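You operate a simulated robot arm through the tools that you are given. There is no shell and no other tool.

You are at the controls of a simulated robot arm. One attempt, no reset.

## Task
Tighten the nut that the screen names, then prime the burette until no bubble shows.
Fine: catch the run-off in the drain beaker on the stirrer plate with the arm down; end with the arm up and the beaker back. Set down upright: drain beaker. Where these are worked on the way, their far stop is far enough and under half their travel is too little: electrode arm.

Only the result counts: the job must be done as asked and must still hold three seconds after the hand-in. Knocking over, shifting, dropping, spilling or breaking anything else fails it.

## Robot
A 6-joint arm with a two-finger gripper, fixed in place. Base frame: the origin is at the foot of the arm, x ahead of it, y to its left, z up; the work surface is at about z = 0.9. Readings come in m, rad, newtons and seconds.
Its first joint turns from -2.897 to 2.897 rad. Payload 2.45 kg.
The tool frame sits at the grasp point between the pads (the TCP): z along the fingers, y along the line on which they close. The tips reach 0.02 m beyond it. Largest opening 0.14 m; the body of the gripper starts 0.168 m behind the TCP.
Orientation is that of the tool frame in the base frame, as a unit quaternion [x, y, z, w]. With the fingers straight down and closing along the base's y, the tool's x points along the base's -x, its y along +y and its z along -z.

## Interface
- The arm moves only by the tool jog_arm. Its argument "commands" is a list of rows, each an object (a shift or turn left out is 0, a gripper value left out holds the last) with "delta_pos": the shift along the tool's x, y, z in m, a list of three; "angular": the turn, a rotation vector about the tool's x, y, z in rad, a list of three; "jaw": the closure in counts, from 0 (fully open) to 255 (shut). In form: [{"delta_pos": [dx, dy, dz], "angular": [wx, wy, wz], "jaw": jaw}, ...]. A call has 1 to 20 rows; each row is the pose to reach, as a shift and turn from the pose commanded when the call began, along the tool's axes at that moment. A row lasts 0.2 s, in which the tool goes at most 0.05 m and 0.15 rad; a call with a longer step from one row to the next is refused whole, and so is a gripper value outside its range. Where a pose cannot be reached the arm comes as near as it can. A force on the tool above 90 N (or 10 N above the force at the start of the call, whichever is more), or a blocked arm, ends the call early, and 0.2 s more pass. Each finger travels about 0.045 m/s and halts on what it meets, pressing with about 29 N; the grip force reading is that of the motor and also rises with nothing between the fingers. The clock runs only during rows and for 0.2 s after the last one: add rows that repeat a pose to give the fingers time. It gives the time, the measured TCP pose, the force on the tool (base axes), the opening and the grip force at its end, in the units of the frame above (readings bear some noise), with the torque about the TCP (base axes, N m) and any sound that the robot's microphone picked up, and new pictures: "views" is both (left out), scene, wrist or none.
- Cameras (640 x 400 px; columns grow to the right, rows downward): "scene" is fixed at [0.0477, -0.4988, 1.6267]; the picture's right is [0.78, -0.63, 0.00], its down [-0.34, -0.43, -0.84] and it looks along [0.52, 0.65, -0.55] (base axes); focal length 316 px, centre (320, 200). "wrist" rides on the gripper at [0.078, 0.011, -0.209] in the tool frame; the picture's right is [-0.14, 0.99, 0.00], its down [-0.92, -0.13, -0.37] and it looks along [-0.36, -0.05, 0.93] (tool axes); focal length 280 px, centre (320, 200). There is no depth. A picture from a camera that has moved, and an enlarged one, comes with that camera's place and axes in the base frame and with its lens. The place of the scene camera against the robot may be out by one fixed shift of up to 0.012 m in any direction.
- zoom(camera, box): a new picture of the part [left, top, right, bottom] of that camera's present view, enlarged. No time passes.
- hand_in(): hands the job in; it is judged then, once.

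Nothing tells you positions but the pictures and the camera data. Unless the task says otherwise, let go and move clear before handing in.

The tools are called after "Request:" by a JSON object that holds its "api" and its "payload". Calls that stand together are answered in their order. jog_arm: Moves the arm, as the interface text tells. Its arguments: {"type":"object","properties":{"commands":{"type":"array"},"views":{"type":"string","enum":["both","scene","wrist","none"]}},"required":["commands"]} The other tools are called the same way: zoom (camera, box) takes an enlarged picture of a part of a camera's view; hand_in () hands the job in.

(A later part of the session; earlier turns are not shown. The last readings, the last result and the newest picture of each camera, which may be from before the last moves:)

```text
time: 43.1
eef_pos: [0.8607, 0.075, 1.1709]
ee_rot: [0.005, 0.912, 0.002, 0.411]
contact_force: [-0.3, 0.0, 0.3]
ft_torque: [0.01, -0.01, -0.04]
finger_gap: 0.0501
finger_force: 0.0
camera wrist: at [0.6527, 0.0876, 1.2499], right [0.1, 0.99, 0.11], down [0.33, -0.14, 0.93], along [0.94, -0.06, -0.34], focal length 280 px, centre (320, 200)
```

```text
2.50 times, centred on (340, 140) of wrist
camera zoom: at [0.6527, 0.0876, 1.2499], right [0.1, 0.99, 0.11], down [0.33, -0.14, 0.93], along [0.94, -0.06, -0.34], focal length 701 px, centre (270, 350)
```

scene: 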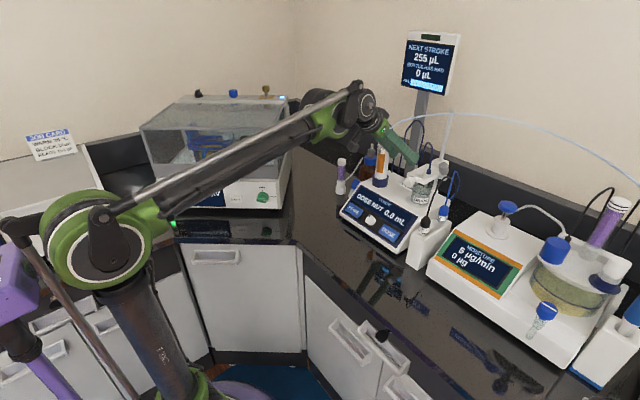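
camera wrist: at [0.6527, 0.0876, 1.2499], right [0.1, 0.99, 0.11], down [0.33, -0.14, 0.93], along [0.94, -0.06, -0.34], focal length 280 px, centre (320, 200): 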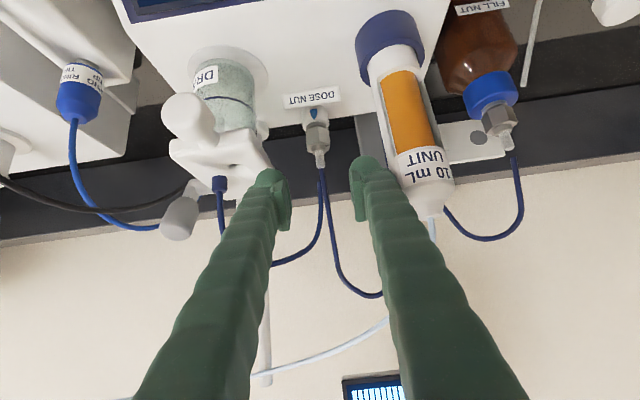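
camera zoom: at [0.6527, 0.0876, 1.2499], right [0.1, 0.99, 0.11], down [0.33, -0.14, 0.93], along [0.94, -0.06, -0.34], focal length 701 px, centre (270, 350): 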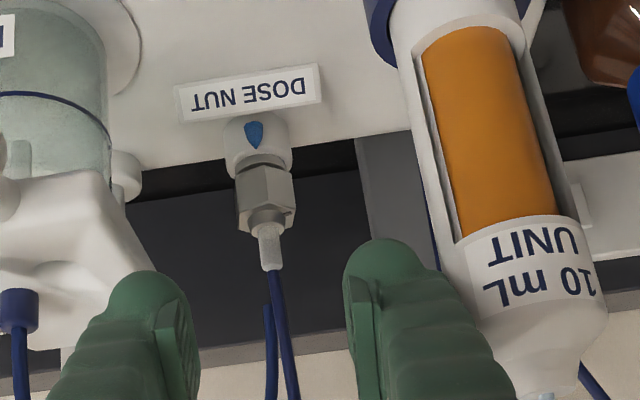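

Fingers straddle the nut's line well. I move forward and tilt the tool up to about 15° from vertical above the nut.

Request:
{"api": "jog_arm", "payload": {"commands": [{"delta_pos": [-0.0047, 0.0009, 0.0149], "angular": [0.0097, 0.1169, 0.0154]}, {"delta_pos": [-0.0094, 0.0017, 0.0299], "angular": [0.0194, 0.2337, 0.0308]}, {"delta_pos": [-0.014, 0.0026, 0.0448], "angular": [0.0291, 0.3506, 0.0462]}, {"delta_pos": [-0.0187, 0.0034, 0.0598], "angular": [0.0388, 0.4674, 0.0616]}, {"delta_pos": [-0.0234, 0.0043, 0.0747], "angular": [0.0485, 0.5843, 0.077]}, {"delta_pos": [-0.0234, 0.0043, 0.0747], "angular": [0.0485, 0.5843, 0.077]}]}}

Request:
{"api": "zoom", "payload": {"camera": "wrist", "box": [240, 120, 440, 280]}}

Request:
{"api": "zoom", "payload": {"camera": "scene", "box": [360, 90, 480, 210]}}

```text
time: 44.5
eef_pos: [0.9314, 0.0792, 1.14]
ee_rot: [0.049, 0.99, -0.003, 0.132]
contact_force: [-13.4, 3.0, 44.6]
ft_torque: [-2.21, 0.9, -0.77]
finger_gap: 0.0533
finger_force: 3.1
camera wrist: at [0.8032, 0.1028, 1.3226], right [0.23, 0.97, 0.04], down [0.78, -0.21, 0.59], along [0.59, -0.1, -0.8], focal length 280 px, centre (320, 200)
```

scene: 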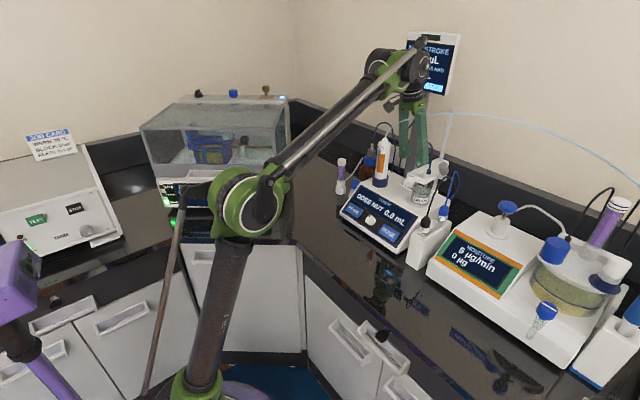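
wrist: 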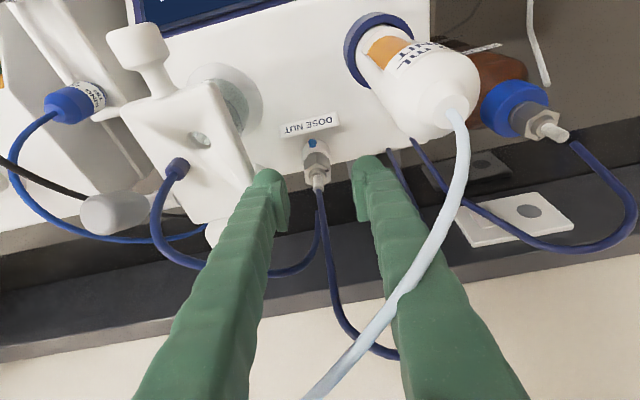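

```text
2.50 times, centred on (340, 200) of wrist
camera zoom: at [0.8032, 0.1028, 1.3226], right [0.23, 0.97, 0.04], down [0.78, -0.21, 0.59], along [0.59, -0.1, -0.8], focal length 701 px, centre (270, 200)
```

zoom: 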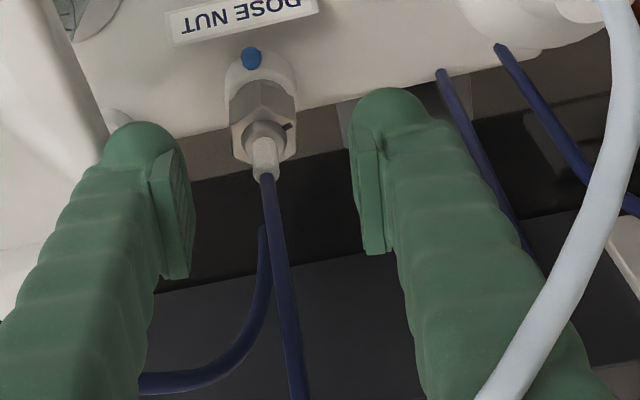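

```text
3.33 times, centred on (420, 150) of scene
camera zoom: at [0.0477, -0.4988, 1.6267], right [0.78, -0.63, 0.0], down [-0.34, -0.43, -0.84], along [0.52, 0.65, -0.55], focal length 1052 px, centre (-13, 367)
```

zoom: 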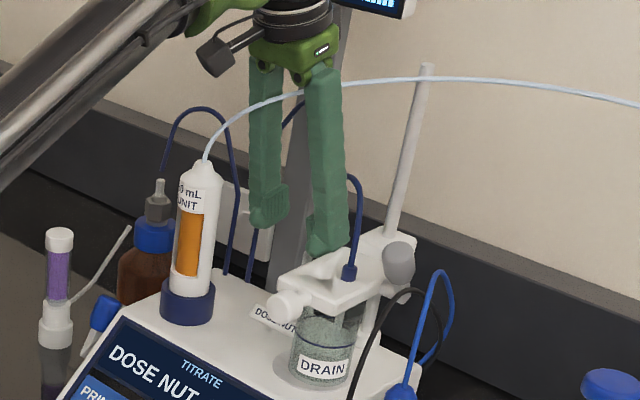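

Contact: the torque shows the right fingertip is pressing on the electrode-arm plate's edge (44 N up). I lift straight back right away and narrow the jaws.

Request:
{"api": "jog_arm", "payload": {"commands": [{"delta_pos": [0, 0, -0.01]}, {"delta_pos": [0, 0, -0.02], "jaw": 186}, {"delta_pos": [0, 0, -0.02], "jaw": 186}, {"delta_pos": [0, 0, -0.02], "jaw": 186}]}}

Request:
{"api": "zoom", "payload": {"camera": "wrist", "box": [220, 100, 420, 260]}}

Request:
{"api": "zoom", "payload": {"camera": "scene", "box": [390, 130, 470, 210]}}

```text
time: 45.5
eef_pos: [0.9282, 0.0808, 1.1577]
ee_rot: [0.049, 0.99, -0.003, 0.131]
contact_force: [0.1, 0.4, 0.4]
ft_torque: [0.03, -0.01, 0.01]
finger_gap: 0.0378
finger_force: 0.0
camera wrist: at [0.8013, 0.1039, 1.3388], right [0.23, 0.97, 0.04], down [0.78, -0.21, 0.59], along [0.59, -0.1, -0.8], focal length 280 px, centre (320, 200)
```

scene: 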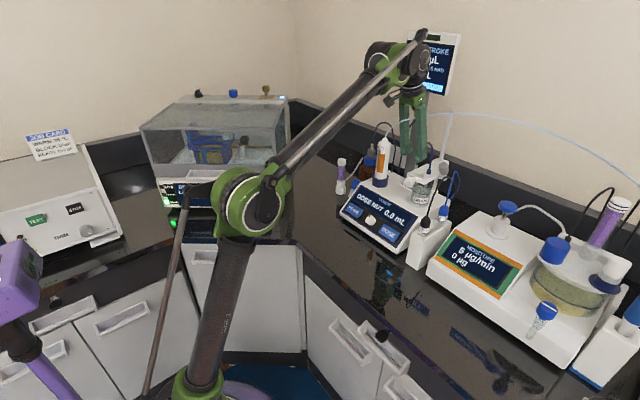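
wrist: 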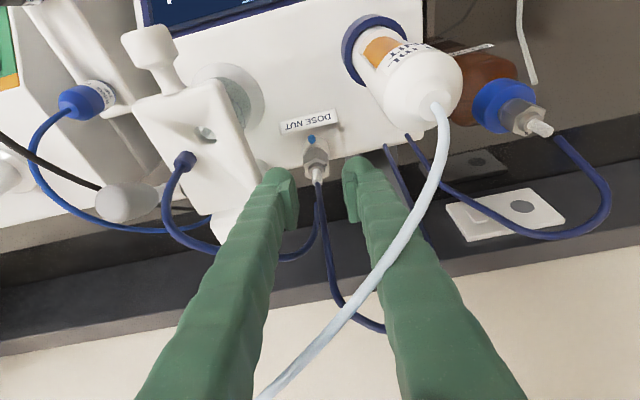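

```text
2.50 times, centred on (320, 180) of wrist
camera zoom: at [0.8013, 0.1039, 1.3388], right [0.23, 0.97, 0.04], down [0.78, -0.21, 0.59], along [0.59, -0.1, -0.8], focal length 701 px, centre (320, 250)
```

zoom: 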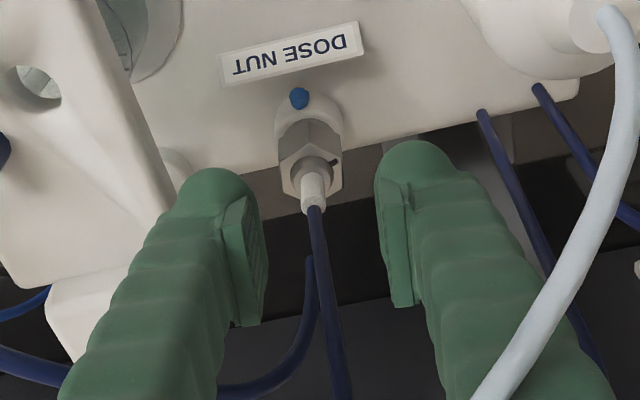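

```text
5.00 times, centred on (430, 170) of scene
camera zoom: at [0.0477, -0.4988, 1.6267], right [0.78, -0.63, 0.0], down [-0.34, -0.43, -0.84], along [0.52, 0.65, -0.55], focal length 1578 px, centre (-230, 350)
```

zoom: 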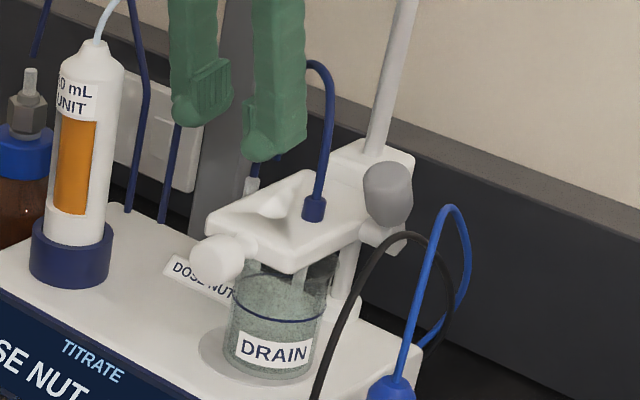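

Clear again, arm unchanged. Nut centre refined to (0.952, 0.076), its top at z≈1.072. I come down more vertically with a 34 mm opening so the right finger passes clear of the plate.

Request:
{"api": "jog_arm", "payload": {"commands": [{"delta_pos": [-0.0081, -0.0014, 0.0165], "jaw": 193}, {"delta_pos": [-0.0162, -0.0027, 0.033], "jaw": 193}, {"delta_pos": [-0.0162, -0.0027, 0.033], "jaw": 193}]}}

Request:
{"api": "zoom", "payload": {"camera": "wrist", "box": [220, 100, 420, 260]}}

```text
time: 46.3
eef_pos: [0.9519, 0.0745, 1.1301]
ee_rot: [0.049, 0.99, -0.003, 0.131]
contact_force: [-0.4, -0.6, 0.4]
ft_torque: [-0.06, 0.03, 0.02]
finger_gap: 0.0339
finger_force: 0.0
camera wrist: at [0.8251, 0.099, 1.3118], right [0.23, 0.97, 0.04], down [0.78, -0.21, 0.59], along [0.59, -0.1, -0.8], focal length 280 px, centre (320, 200)
```

scene: 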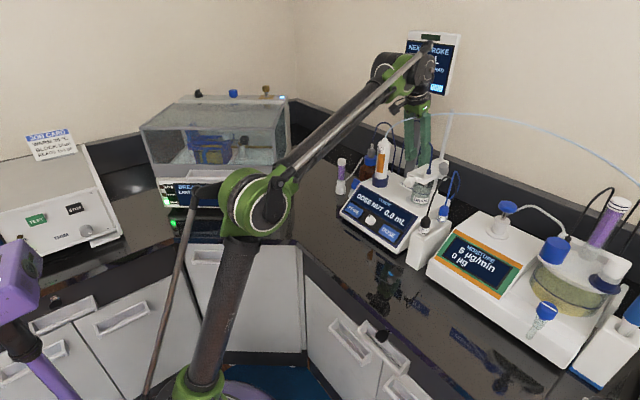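
wrist: 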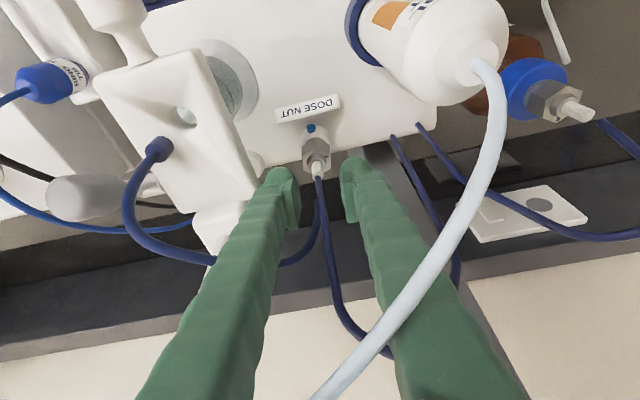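

```text
2.50 times, centred on (320, 180) of wrist
camera zoom: at [0.8251, 0.099, 1.3118], right [0.23, 0.97, 0.04], down [0.78, -0.21, 0.59], along [0.59, -0.1, -0.8], focal length 701 px, centre (320, 250)
```

zoom: 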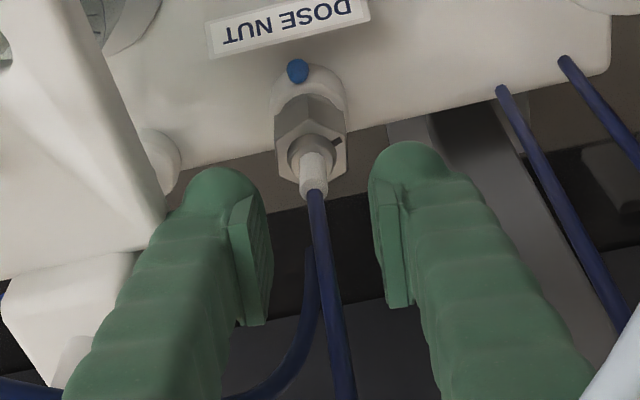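

Well centred above the nut, no contact. I lower toward it step by step.

Request:
{"api": "jog_arm", "payload": {"commands": [{"delta_pos": [0.0035, 0.0005, 0.0147]}, {"delta_pos": [0.0069, 0.0009, 0.0293]}, {"delta_pos": [0.0069, 0.0009, 0.0293]}], "views": "wrist"}}

Request:
{"api": "zoom", "payload": {"camera": "wrist", "box": [240, 100, 400, 230]}}

```text
time: 47.1
eef_pos: [0.9535, 0.0772, 1.0988]
ee_rot: [0.05, 0.99, -0.003, 0.131]
contact_force: [0.1, 0.1, 0.1]
ft_torque: [0.01, 0.02, -0.02]
finger_gap: 0.034
finger_force: 0.1
camera wrist: at [0.8258, 0.0992, 1.2814], right [0.23, 0.97, 0.04], down [0.78, -0.21, 0.59], along [0.59, -0.1, -0.8], focal length 280 px, centre (320, 200)
```

wrist: 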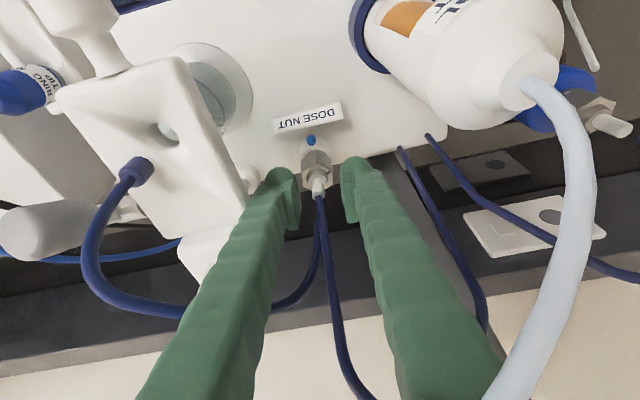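

```text
3.08 times, centred on (320, 165) of wrist
camera zoom: at [0.8258, 0.0992, 1.2814], right [0.23, 0.97, 0.04], down [0.78, -0.21, 0.59], along [0.59, -0.1, -0.8], focal length 863 px, centre (320, 308)
```

zoom: 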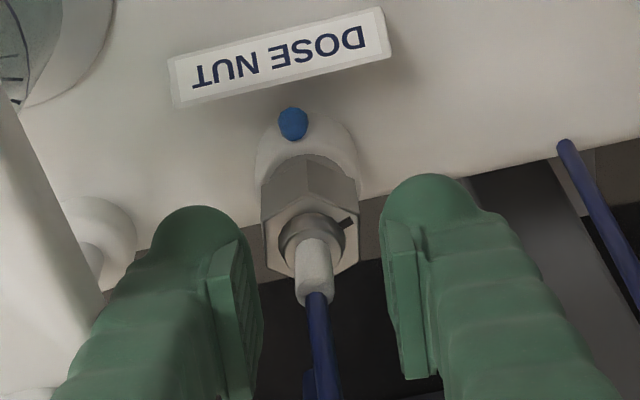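

I see the hex clearly: its flats run about 6° off my closing axis, so I'll turn the tool a little. First I check where the display post behind is, since the gripper body will swing.

Request:
{"api": "zoom", "payload": {"camera": "wrist", "box": [330, 120, 560, 400]}}

Request:
{"api": "zoom", "payload": {"camera": "scene", "box": [370, 40, 470, 200]}}

```text
1.43 times, centred on (445, 260) of wrist
camera zoom: at [0.8258, 0.0992, 1.2814], right [0.23, 0.97, 0.04], down [0.78, -0.21, 0.59], along [0.59, -0.1, -0.8], focal length 401 px, centre (141, 114)
```

zoom: 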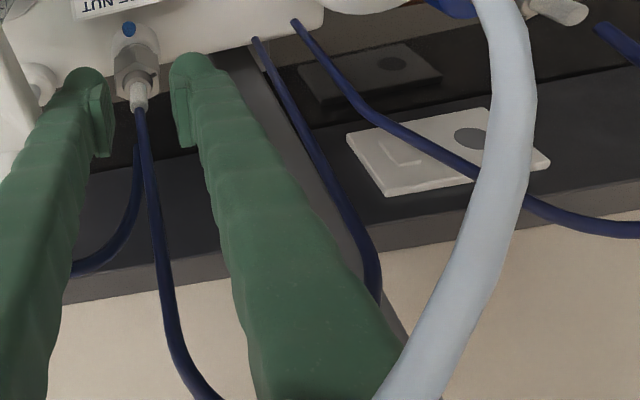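

```text
2.50 times, centred on (420, 120) of scene
camera zoom: at [0.0477, -0.4988, 1.6267], right [0.78, -0.63, 0.0], down [-0.34, -0.43, -0.84], along [0.52, 0.65, -0.55], focal length 789 px, centre (70, 400)
```

zoom: 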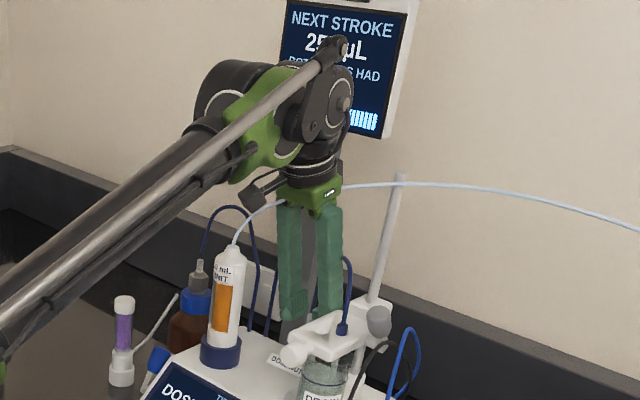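

The post stands at about (1.085, 0.19), far enough away. I turn 6° to match the flats and lower the last 2.5 cm.

Request:
{"api": "jog_arm", "payload": {"commands": [{"delta_pos": [0.0016, 0, 0.0062], "angular": [0.0091, -0.0002, 0.0338]}, {"delta_pos": [0.0033, -0.0001, 0.0123], "angular": [0.0182, -0.0005, 0.0675]}, {"delta_pos": [0.005, -0.0001, 0.0185], "angular": [0.0273, -0.0007, 0.1013]}, {"delta_pos": [0.0066, -0.0002, 0.0246], "angular": [0.0273, -0.0007, 0.1013]}, {"delta_pos": [0.0066, -0.0002, 0.0246], "angular": [0.0273, -0.0007, 0.1013]}], "views": "wrist"}}

Request:
{"api": "zoom", "payload": {"camera": "wrist", "box": [250, 90, 390, 220]}}

```text
time: 48.3
eef_pos: [0.9537, 0.0756, 1.0745]
ee_rot: [0.101, 0.986, -0.01, 0.13]
contact_force: [-0.9, 0.8, -1.1]
ft_torque: [0.01, 0.02, 0.05]
finger_gap: 0.0341
finger_force: 0.0
camera wrist: at [0.8289, 0.1116, 1.2563], right [0.33, 0.94, 0.04], down [0.75, -0.29, 0.59], along [0.57, -0.16, -0.8], focal length 280 px, centre (320, 200)
```

wrist: 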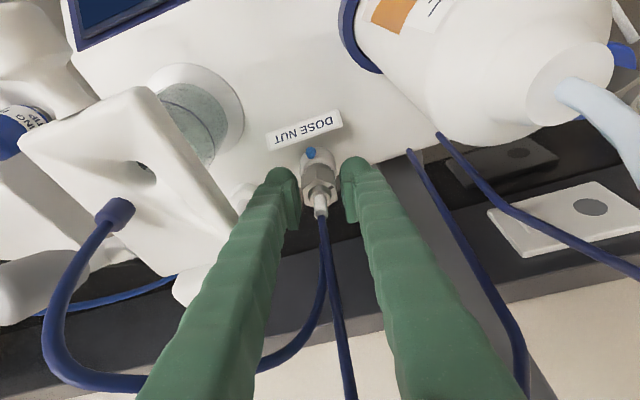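

```text
3.08 times, centred on (320, 155) of wrist
camera zoom: at [0.8289, 0.1116, 1.2563], right [0.33, 0.94, 0.04], down [0.75, -0.29, 0.59], along [0.57, -0.16, -0.8], focal length 863 px, centre (320, 338)
```

zoom: 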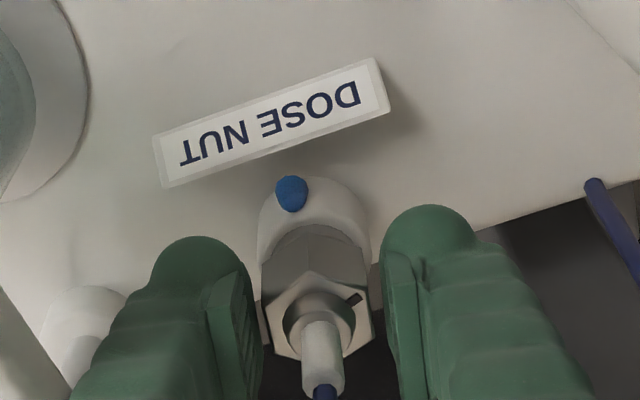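

The nut sits between the pads with flats parallel. I close firmly on it.

Request:
{"api": "jog_arm", "payload": {"commands": [{"jaw": 230}, {"jaw": 255}, {"jaw": 255}, {"jaw": 255}], "views": "wrist"}}

Request:
{"api": "zoom", "payload": {"camera": "wrist", "box": [250, 90, 390, 220]}}

```text
time: 49.3
eef_pos: [0.9539, 0.0746, 1.0743]
ee_rot: [0.102, 0.986, -0.01, 0.13]
contact_force: [-2.2, -3.1, -1.7]
ft_torque: [-0.07, 0.09, 0.0]
finger_gap: 0.027
finger_force: 45.0
camera wrist: at [0.8289, 0.1113, 1.2563], right [0.33, 0.94, 0.04], down [0.75, -0.29, 0.59], along [0.57, -0.16, -0.8], focal length 280 px, centre (320, 200)
```

wrist: 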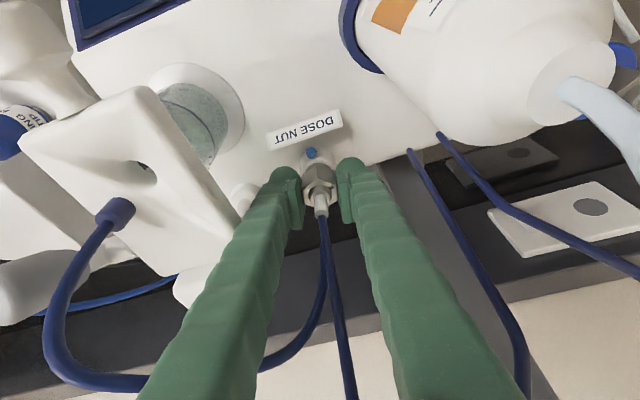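

```text
3.08 times, centred on (320, 155) of wrist
camera zoom: at [0.8289, 0.1113, 1.2563], right [0.33, 0.94, 0.04], down [0.75, -0.29, 0.59], along [0.57, -0.16, -0.8], focal length 863 px, centre (320, 338)
```

zoom: 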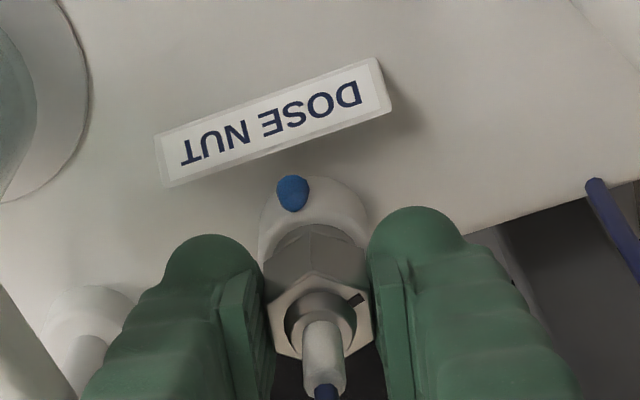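

Grip is firm on the flats (27 mm). I turn clockwise (seen from above) gently by 0.3 rad and read the torque.

Request:
{"api": "jog_arm", "payload": {"commands": [{"angular": [0.0129, -0.0003, 0.0483]}, {"angular": [0.0258, -0.0007, 0.0965]}, {"angular": [0.0388, -0.001, 0.1448]}, {"angular": [0.0517, -0.0014, 0.193]}, {"angular": [0.0646, -0.0017, 0.2413]}, {"angular": [0.0775, -0.002, 0.2896]}, {"angular": [0.0775, -0.002, 0.2896]}]}}

Request:
{"api": "zoom", "payload": {"camera": "wrist", "box": [250, 90, 390, 220]}}

```text
time: 50.9
eef_pos: [0.9543, 0.0759, 1.0758]
ee_rot: [0.247, 0.96, -0.03, 0.127]
contact_force: [9.3, -4.1, 5.5]
ft_torque: [-0.22, -0.24, -0.01]
finger_gap: 0.0269
finger_force: 45.1
camera wrist: at [0.8451, 0.1471, 1.2562], right [0.59, 0.8, 0.04], down [0.63, -0.5, 0.59], along [0.5, -0.33, -0.8], focal length 280 px, centre (320, 200)
```

scene: 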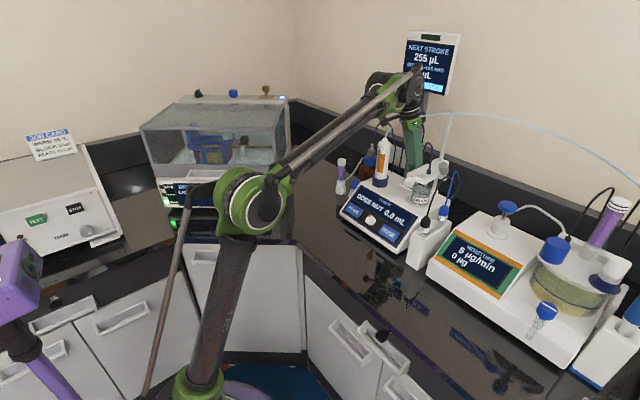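
wrist: 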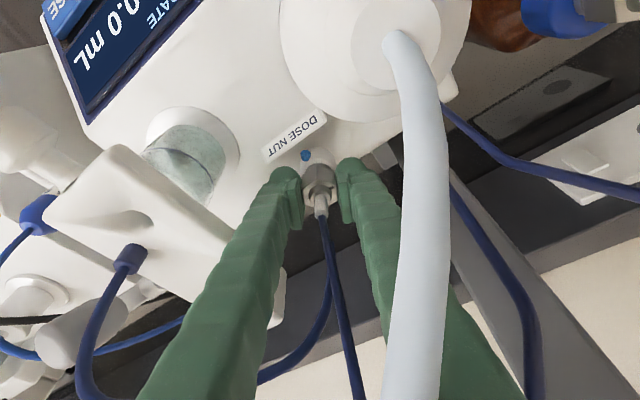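

```text
3.08 times, centred on (320, 155) of wrist
camera zoom: at [0.8451, 0.1471, 1.2562], right [0.59, 0.8, 0.04], down [0.63, -0.5, 0.59], along [0.5, -0.33, -0.8], focal length 863 px, centre (320, 338)
```

zoom: 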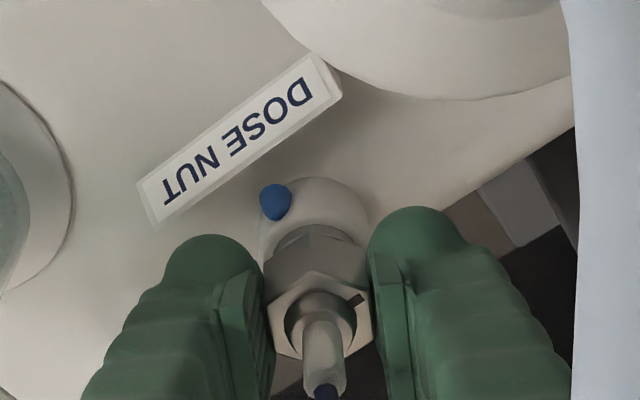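

The nut turns with the gripper at low torque. I continue clockwise.

Request:
{"api": "jog_arm", "payload": {"commands": [{"angular": [0.0129, -0.0003, 0.0483]}, {"angular": [0.0258, -0.0007, 0.0965]}, {"angular": [0.0388, -0.001, 0.1448]}, {"angular": [0.0517, -0.0014, 0.193]}, {"angular": [0.0646, -0.0017, 0.2413]}, {"angular": [0.0775, -0.002, 0.2896]}, {"angular": [0.0775, -0.002, 0.2896]}]}}

Request:
{"api": "zoom", "payload": {"camera": "wrist", "box": [250, 90, 390, 220]}}

```text
time: 52.5
eef_pos: [0.9547, 0.0751, 1.0745]
ee_rot: [0.387, 0.913, -0.047, 0.122]
contact_force: [-2.5, -6.1, -0.6]
ft_torque: [0.19, 0.28, 0.01]
finger_gap: 0.0267
finger_force: 45.5
camera wrist: at [0.8711, 0.1764, 1.2562], right [0.8, 0.59, 0.04], down [0.46, -0.66, 0.59], along [0.38, -0.46, -0.8], focal length 280 px, centre (320, 200)
```

scene: 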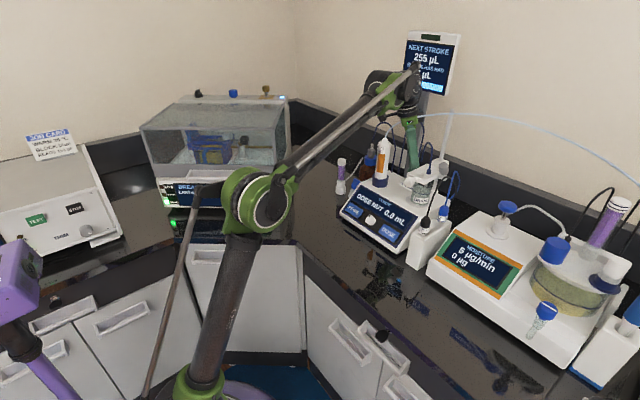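
wrist: 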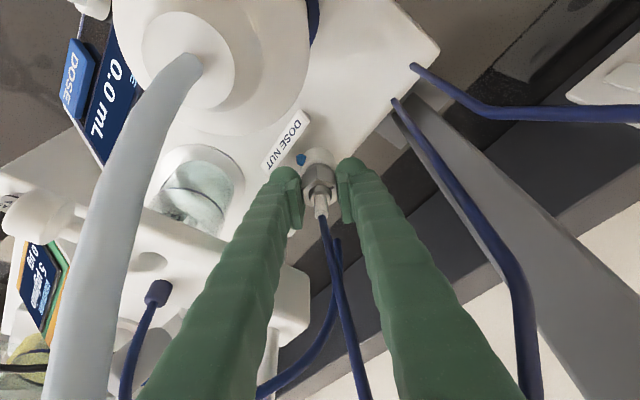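

```text
3.08 times, centred on (320, 155) of wrist
camera zoom: at [0.8711, 0.1764, 1.2562], right [0.8, 0.59, 0.04], down [0.46, -0.66, 0.59], along [0.38, -0.46, -0.8], focal length 863 px, centre (320, 338)
```

zoom: 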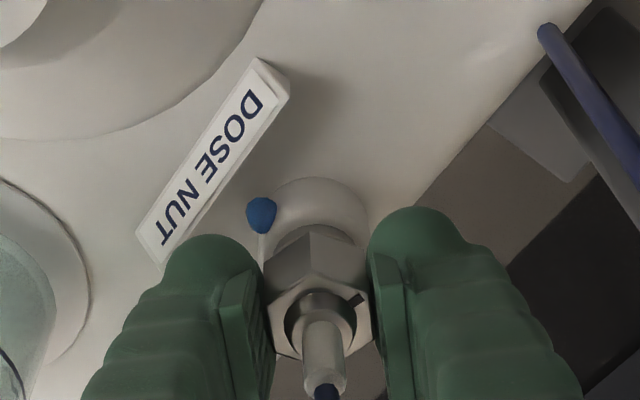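

Still turning freely (34° so far). I continue to complete 60° from the start.

Request:
{"api": "jog_arm", "payload": {"commands": [{"angular": [0.0142, -0.0004, 0.0531]}, {"angular": [0.0284, -0.0007, 0.1062]}, {"angular": [0.0426, -0.0011, 0.1593]}, {"angular": [0.0569, -0.0015, 0.2123]}, {"angular": [0.0711, -0.0019, 0.2654]}, {"angular": [0.0853, -0.0022, 0.3185]}, {"angular": [0.0995, -0.0026, 0.3716]}, {"angular": [0.1142, -0.003, 0.4266]}, {"angular": [0.1142, -0.003, 0.4266]}]}}

Request:
{"api": "zoom", "payload": {"camera": "wrist", "box": [250, 90, 390, 220]}}

```text
time: 54.5
eef_pos: [0.9542, 0.0757, 1.0744]
ee_rot: [0.578, 0.805, -0.074, 0.109]
contact_force: [34.7, 4.5, 31.6]
ft_torque: [-0.04, -0.47, 0.07]
finger_gap: 0.0269
finger_force: 45.0
camera wrist: at [0.9218, 0.2028, 1.2556], right [0.98, 0.19, 0.04], down [0.13, -0.79, 0.59], along [0.15, -0.58, -0.8], focal length 280 px, centre (320, 200)
```

scene: 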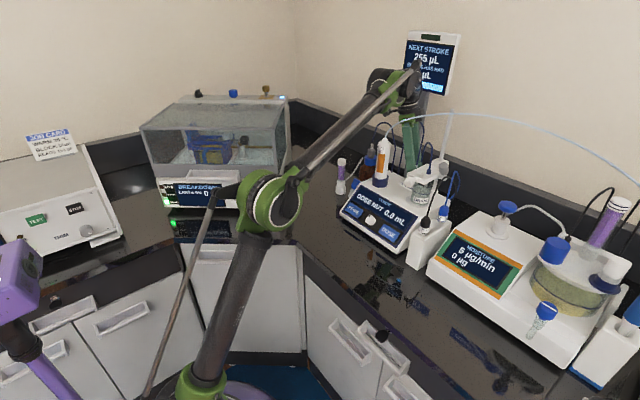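
wrist: 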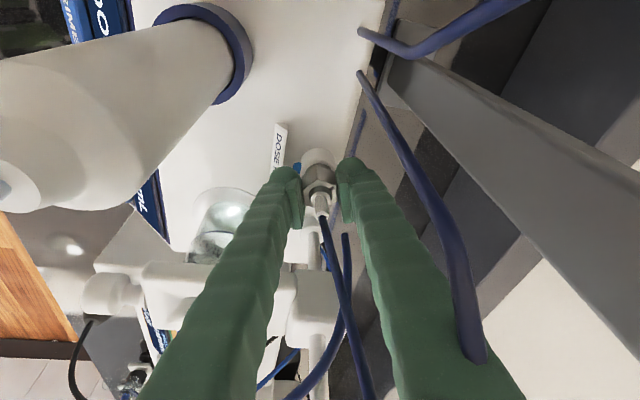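

```text
3.08 times, centred on (320, 155) of wrist
camera zoom: at [0.9218, 0.2028, 1.2556], right [0.98, 0.19, 0.04], down [0.13, -0.79, 0.59], along [0.15, -0.58, -0.8], focal length 863 px, centre (320, 338)
```

zoom: 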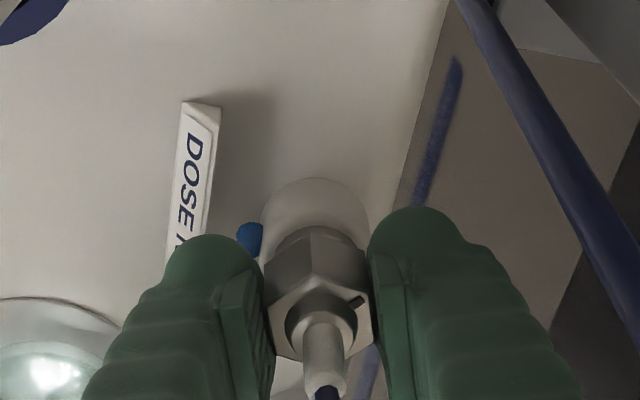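

60° done, still no tightening torque. I open slightly, swing back 60° around the nut, and will regrip on the next pair of flats.

Request:
{"api": "jog_arm", "payload": {"commands": [{"jaw": 186}, {"jaw": 186}, {"jaw": 186}, {"jaw": 186}], "views": "none"}}

Request:
{"api": "jog_arm", "payload": {"commands": [{"angular": [-0.0271, 0.0007, -0.1011]}, {"angular": [-0.0541, 0.0014, -0.2021]}, {"angular": [-0.0812, 0.0021, -0.3032]}, {"angular": [-0.1082, 0.0028, -0.4042]}, {"angular": [-0.1353, 0.0036, -0.5053]}, {"angular": [-0.1623, 0.0043, -0.6063]}, {"angular": [-0.1894, 0.005, -0.7074]}, {"angular": [-0.2164, 0.0057, -0.8084]}, {"angular": [-0.2435, 0.0064, -0.9095]}, {"angular": [-0.2705, 0.0071, -1.0106]}, {"angular": [-0.2705, 0.0071, -1.0106]}]}}

Request:
{"api": "zoom", "payload": {"camera": "wrist", "box": [250, 90, 390, 220]}}

```text
time: 55.5
eef_pos: [0.9532, 0.0756, 1.0735]
ee_rot: [0.578, 0.805, -0.073, 0.108]
contact_force: [-0.5, -0.1, 0.6]
ft_torque: [-0.03, 0.02, 0.0]
finger_gap: 0.0376
finger_force: 0.0
```

```text
time: 57.9
eef_pos: [0.9539, 0.0758, 1.0741]
ee_rot: [0.096, 0.987, -0.01, 0.13]
contact_force: [0.5, 0.2, 0.6]
ft_torque: [-0.02, -0.01, 0.01]
finger_gap: 0.0381
finger_force: 0.0
camera wrist: at [0.8285, 0.1113, 1.2565], right [0.32, 0.95, 0.04], down [0.75, -0.28, 0.59], along [0.57, -0.16, -0.8], focal length 280 px, centre (320, 200)
```

scene: 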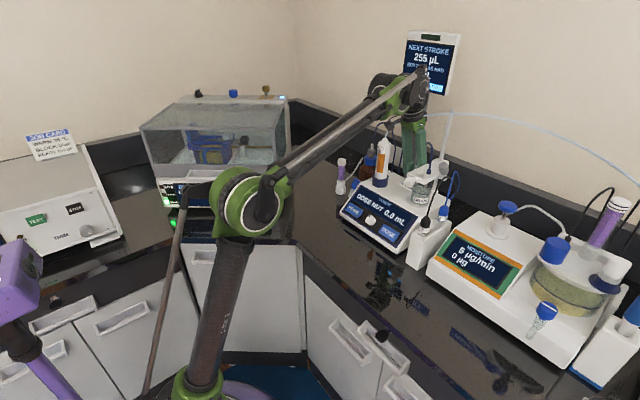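
wrist: 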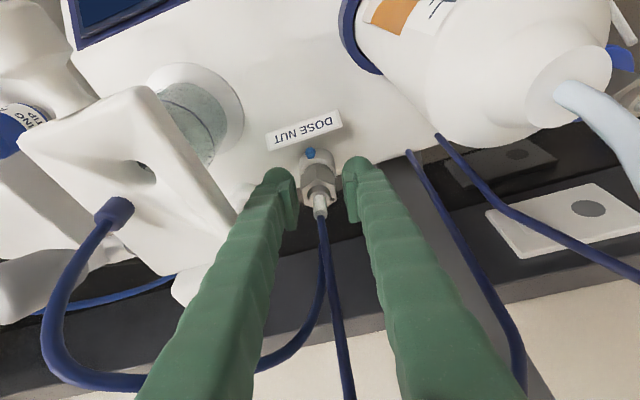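

```text
3.08 times, centred on (320, 155) of wrist
camera zoom: at [0.8285, 0.1113, 1.2565], right [0.32, 0.95, 0.04], down [0.75, -0.28, 0.59], along [0.57, -0.16, -0.8], focal length 863 px, centre (320, 338)
```

zoom: 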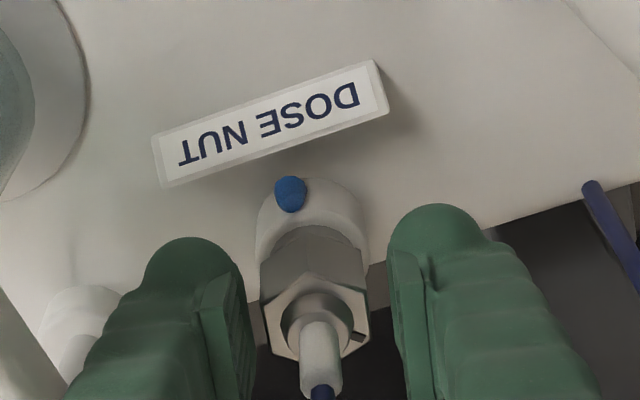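

The notch on the nut has advanced 60° clockwise. I grip again and make the second stroke.

Request:
{"api": "jog_arm", "payload": {"commands": [{"jaw": 230}, {"jaw": 255}, {"jaw": 255}, {"jaw": 255}, {"angular": [0.0194, -0.0005, 0.0724], "jaw": 255}, {"angular": [0.0388, -0.001, 0.1448], "jaw": 255}, {"angular": [0.0581, -0.0015, 0.2172], "jaw": 255}, {"angular": [0.0775, -0.002, 0.2896], "jaw": 255}, {"angular": [0.0969, -0.0026, 0.362], "jaw": 255}, {"angular": [0.1163, -0.0031, 0.4343], "jaw": 255}, {"angular": [0.1163, -0.0031, 0.4343], "jaw": 255}], "views": "wrist"}}

```text
time: 60.3
eef_pos: [0.9531, 0.075, 1.0747]
ee_rot: [0.315, 0.94, -0.039, 0.126]
contact_force: [17.1, 1.6, 24.6]
ft_torque: [-0.14, -0.32, 0.13]
finger_gap: 0.0269
finger_force: 45.1
camera wrist: at [0.856, 0.1623, 1.2562], right [0.7, 0.71, 0.04], down [0.55, -0.58, 0.59], along [0.45, -0.39, -0.8], focal length 280 px, centre (320, 200)
```

wrist: 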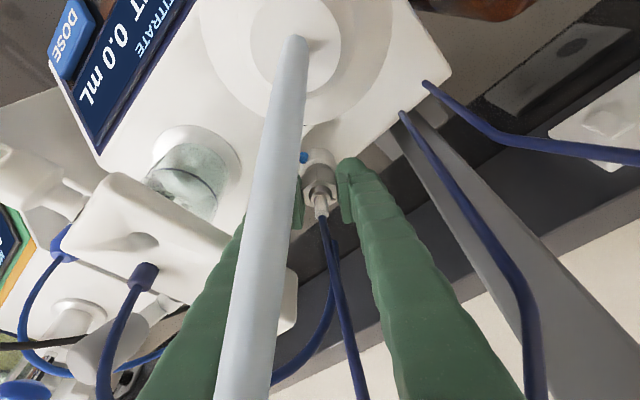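

Request:
{"api": "jog_arm", "payload": {"commands": [{"angular": [0.0194, -0.0005, 0.0724]}, {"angular": [0.0388, -0.001, 0.1448]}, {"angular": [0.0581, -0.0015, 0.2172]}, {"angular": [0.0775, -0.002, 0.2896]}, {"angular": [0.0969, -0.0026, 0.362]}, {"angular": [0.1163, -0.0031, 0.4343]}, {"angular": [0.1543, -0.0041, 0.5762]}, {"angular": [0.1543, -0.0041, 0.5762]}]}}

Request:
{"api": "zoom", "payload": {"camera": "wrist", "box": [250, 90, 390, 220]}}

```text
time: 62.1
eef_pos: [0.9537, 0.0781, 1.0732]
ee_rot: [0.578, 0.806, -0.074, 0.107]
contact_force: [9.3, 15.2, -1.2]
ft_torque: [0.14, 0.0, 0.85]
finger_gap: 0.029
finger_force: 45.2
camera wrist: at [0.9217, 0.2043, 1.2555], right [0.98, 0.19, 0.04], down [0.13, -0.79, 0.59], along [0.15, -0.58, -0.8], focal length 280 px, centre (320, 200)
```

scene: 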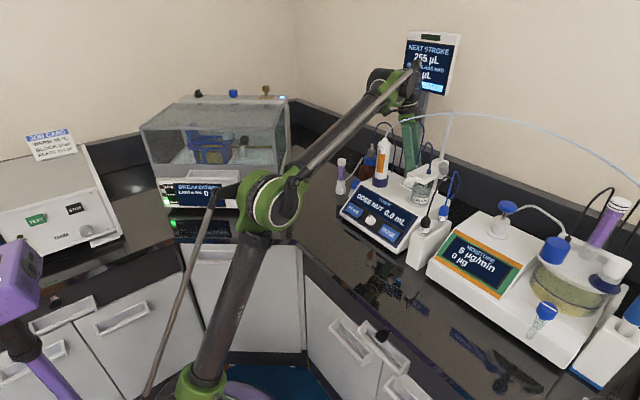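
wrist: 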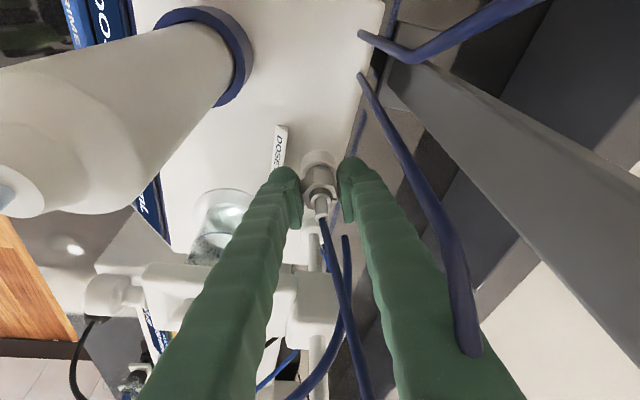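

```text
3.08 times, centred on (320, 155) of wrist
camera zoom: at [0.9217, 0.2043, 1.2555], right [0.98, 0.19, 0.04], down [0.13, -0.79, 0.59], along [0.15, -0.58, -0.8], focal length 863 px, centre (320, 338)
```

zoom: 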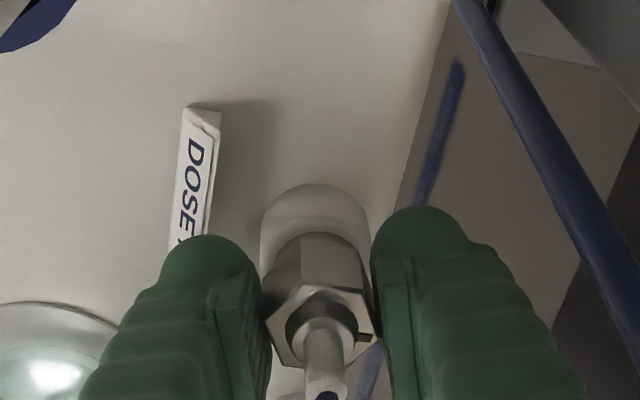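

The torque jumped to 0.85 N·m, the nut stopped turning, and the blue leak drop has vanished: the nut is tight. I release it and check.

Request:
{"api": "jog_arm", "payload": {"commands": [{"jaw": 186}, {"jaw": 186}, {"jaw": 186}, {"jaw": 182}], "views": "wrist"}}

Request:
{"api": "zoom", "payload": {"camera": "wrist", "box": [250, 90, 390, 220]}}

Request:
{"api": "zoom", "payload": {"camera": "scene", "box": [330, 180, 430, 260]}}

```text
time: 63.1
eef_pos: [0.9536, 0.0764, 1.0737]
ee_rot: [0.578, 0.805, -0.074, 0.108]
contact_force: [0.3, 0.6, -0.3]
ft_torque: [0.0, 0.01, 0.01]
finger_gap: 0.04
finger_force: 0.1
camera wrist: at [0.9215, 0.2021, 1.2563], right [0.98, 0.19, 0.04], down [0.13, -0.79, 0.59], along [0.15, -0.58, -0.8], focal length 280 px, centre (320, 200)
```

wrist: 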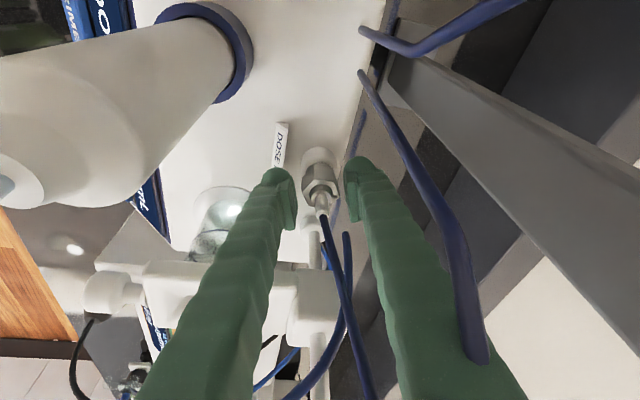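

```text
3.08 times, centred on (320, 155) of wrist
camera zoom: at [0.9215, 0.2021, 1.2563], right [0.98, 0.19, 0.04], down [0.13, -0.79, 0.59], along [0.15, -0.58, -0.8], focal length 863 px, centre (320, 338)
```

zoom: 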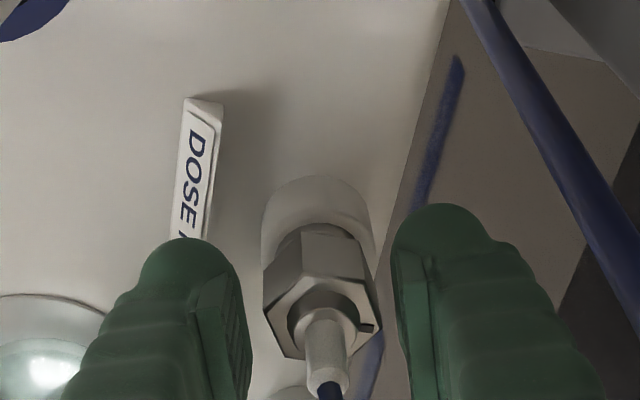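

```text
5.00 times, centred on (380, 220) of scene
camera zoom: at [0.0477, -0.4988, 1.6267], right [0.78, -0.63, 0.0], down [-0.34, -0.43, -0.84], along [0.52, 0.65, -0.55], focal length 1578 px, centre (20, 100)
```

zoom: 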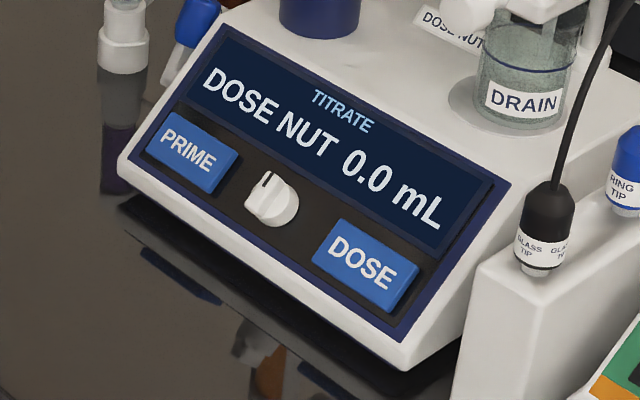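

The leak drop is gone, the nut shows tight. I swing back to the original heading around the nut, then retreat upward.

Request:
{"api": "jog_arm", "payload": {"commands": [{"angular": [-0.0271, 0.0007, -0.1011], "jaw": 186}, {"angular": [-0.0541, 0.0014, -0.2021]}, {"angular": [-0.0812, 0.0021, -0.3032]}, {"angular": [-0.1082, 0.0028, -0.4042]}, {"angular": [-0.1353, 0.0036, -0.5053]}, {"angular": [-0.1623, 0.0043, -0.6063]}, {"angular": [-0.1894, 0.005, -0.7074]}, {"angular": [-0.2164, 0.0057, -0.8084]}, {"angular": [-0.2435, 0.0064, -0.9095]}, {"angular": [-0.2705, 0.0071, -1.0106]}, {"angular": [-0.2705, 0.0071, -1.0106]}]}}

Request:
{"api": "zoom", "payload": {"camera": "wrist", "box": [250, 90, 390, 220]}}

```text
time: 65.5
eef_pos: [0.9526, 0.0762, 1.0741]
ee_rot: [0.097, 0.987, -0.01, 0.131]
contact_force: [0.1, 0.4, 0.4]
ft_torque: [-0.01, 0.01, 0.01]
finger_gap: 0.038
finger_force: 0.0
camera wrist: at [0.8282, 0.1113, 1.2557], right [0.32, 0.95, 0.04], down [0.75, -0.28, 0.59], along [0.57, -0.16, -0.8], focal length 280 px, centre (320, 200)
```

scene: 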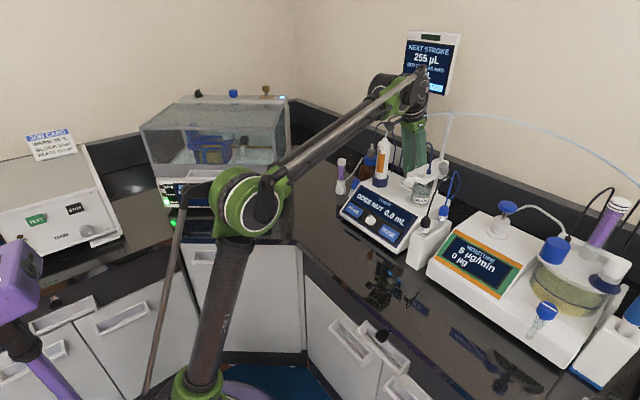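
wrist: 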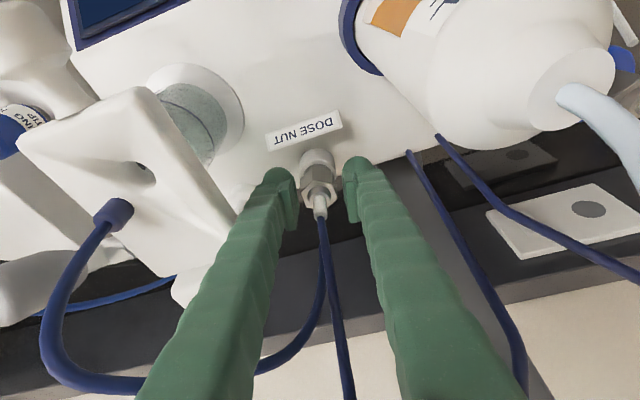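

```text
3.08 times, centred on (320, 155) of wrist
camera zoom: at [0.8282, 0.1113, 1.2557], right [0.32, 0.95, 0.04], down [0.75, -0.28, 0.59], along [0.57, -0.16, -0.8], focal length 863 px, centre (320, 338)
```

zoom: 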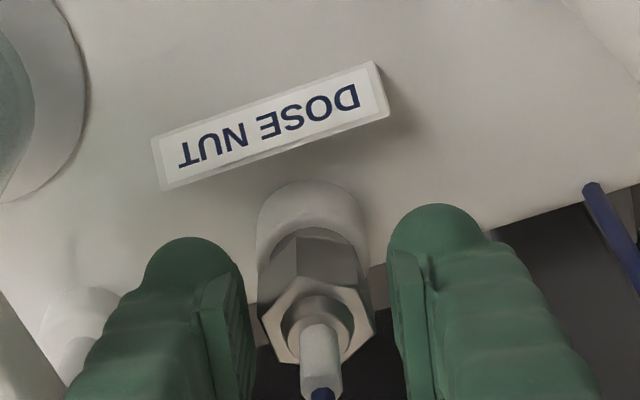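

The fitting is dry and the nut tight. Now I retreat up and back, restoring a 45° pitch that suits the sloped front panel (PRIME at about (0.727, 0.152, 0.970)).

Request:
{"api": "jog_arm", "payload": {"commands": [{"delta_pos": [0.005, 0, 0.0]}, {"delta_pos": [0.0, 0, -0.02]}, {"delta_pos": [-0.003, 0, -0.045]}, {"delta_pos": [-0.003, 0, -0.07]}, {"delta_pos": [0.01, 0, -0.085]}, {"delta_pos": [0.03, 0, -0.09]}, {"delta_pos": [0.03, 0, -0.09]}], "views": "wrist"}}

```text
time: 67.1
eef_pos: [0.9028, 0.0854, 1.1532]
ee_rot: [0.098, 0.987, -0.01, 0.13]
contact_force: [0.3, -0.2, 0.6]
ft_torque: [0.0, -0.04, 0.01]
finger_gap: 0.0379
finger_force: 0.0
camera wrist: at [0.7774, 0.1202, 1.3352], right [0.32, 0.95, 0.04], down [0.75, -0.28, 0.59], along [0.57, -0.16, -0.8], focal length 280 px, centre (320, 200)
```

wrist: 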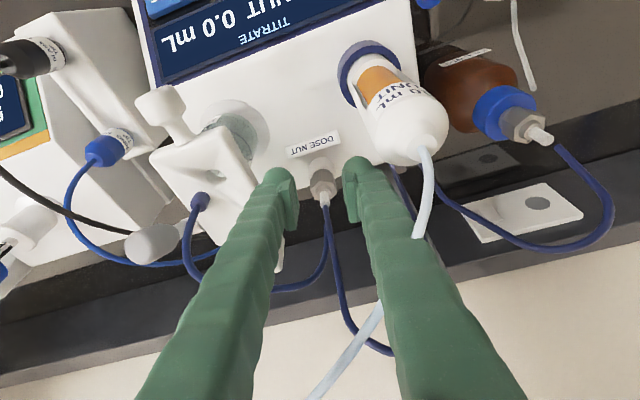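

Request:
{"api": "jog_arm", "payload": {"commands": [{"delta_pos": [0.0289, -0.0091, -0.0205], "angular": [-0.0166, -0.0868, -0.0288]}, {"delta_pos": [0.0577, -0.0181, -0.041], "angular": [-0.0332, -0.1736, -0.0576]}, {"delta_pos": [0.0866, -0.0272, -0.0615], "angular": [-0.0498, -0.2604, -0.0865], "jaw": 255}, {"delta_pos": [0.1272, -0.0213, -0.0723], "angular": [-0.0664, -0.3472, -0.1153], "jaw": 255}, {"delta_pos": [0.1678, -0.0155, -0.0831], "angular": [-0.083, -0.434, -0.1441], "jaw": 255}, {"delta_pos": [0.2084, -0.0096, -0.0939], "angular": [-0.0996, -0.5208, -0.1729], "jaw": 255}, {"delta_pos": [0.2084, -0.0096, -0.0939], "angular": [-0.0996, -0.5208, -0.1729], "jaw": 255}]}}

Request:
{"api": "zoom", "payload": {"camera": "wrist", "box": [200, 0, 440, 160]}}

Request:
{"api": "zoom", "payload": {"camera": "scene", "box": [400, 25, 470, 100]}}

```text
time: 68.7
eef_pos: [0.6797, 0.1173, 1.1912]
ee_rot: [0.001, 0.923, 0.003, 0.384]
contact_force: [0.0, -0.6, 0.5]
ft_torque: [0.01, -0.01, -0.01]
finger_gap: 0.0
finger_force: 28.7
camera wrist: at [0.4769, 0.1285, 1.2834], right [0.1, 0.99, 0.1], down [0.39, -0.13, 0.91], along [0.92, -0.05, -0.4], focal length 280 px, centre (320, 200)
```

scene: 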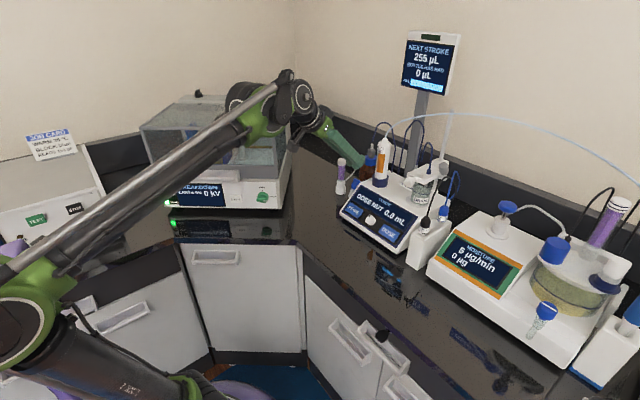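
wrist: 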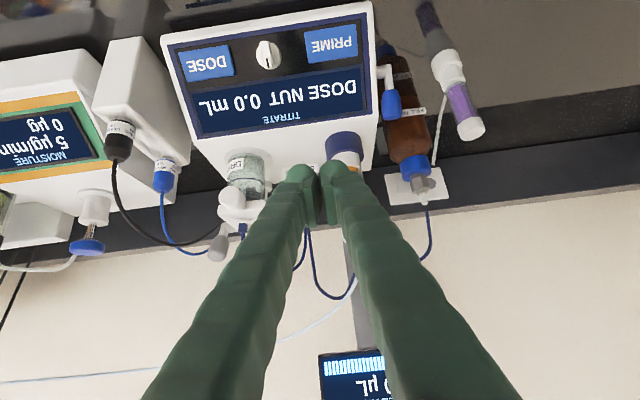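

```text
2.50 times, centred on (320, 80) of wrist
camera zoom: at [0.4769, 0.1285, 1.2834], right [0.1, 0.99, 0.1], down [0.39, -0.13, 0.91], along [0.92, -0.05, -0.4], focal length 701 px, centre (320, 500)
```

zoom: 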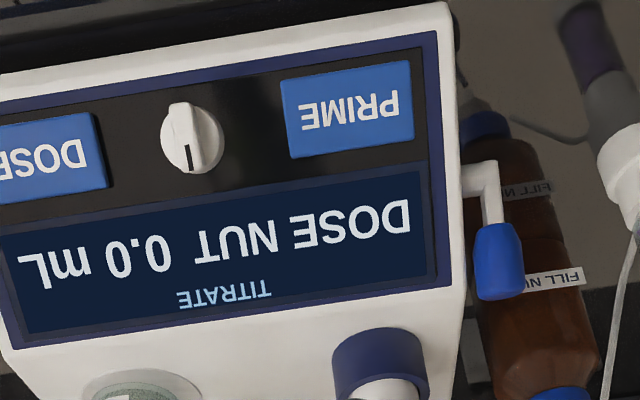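

```text
5.33 times, centred on (435, 62) of scene
camera zoom: at [0.0477, -0.4988, 1.6267], right [0.78, -0.63, 0.0], down [-0.34, -0.43, -0.84], along [0.52, 0.65, -0.55], focal length 1683 px, centre (-293, 933)
```

zoom: 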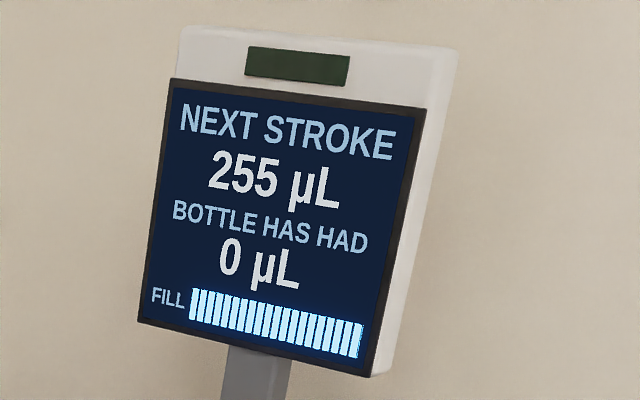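

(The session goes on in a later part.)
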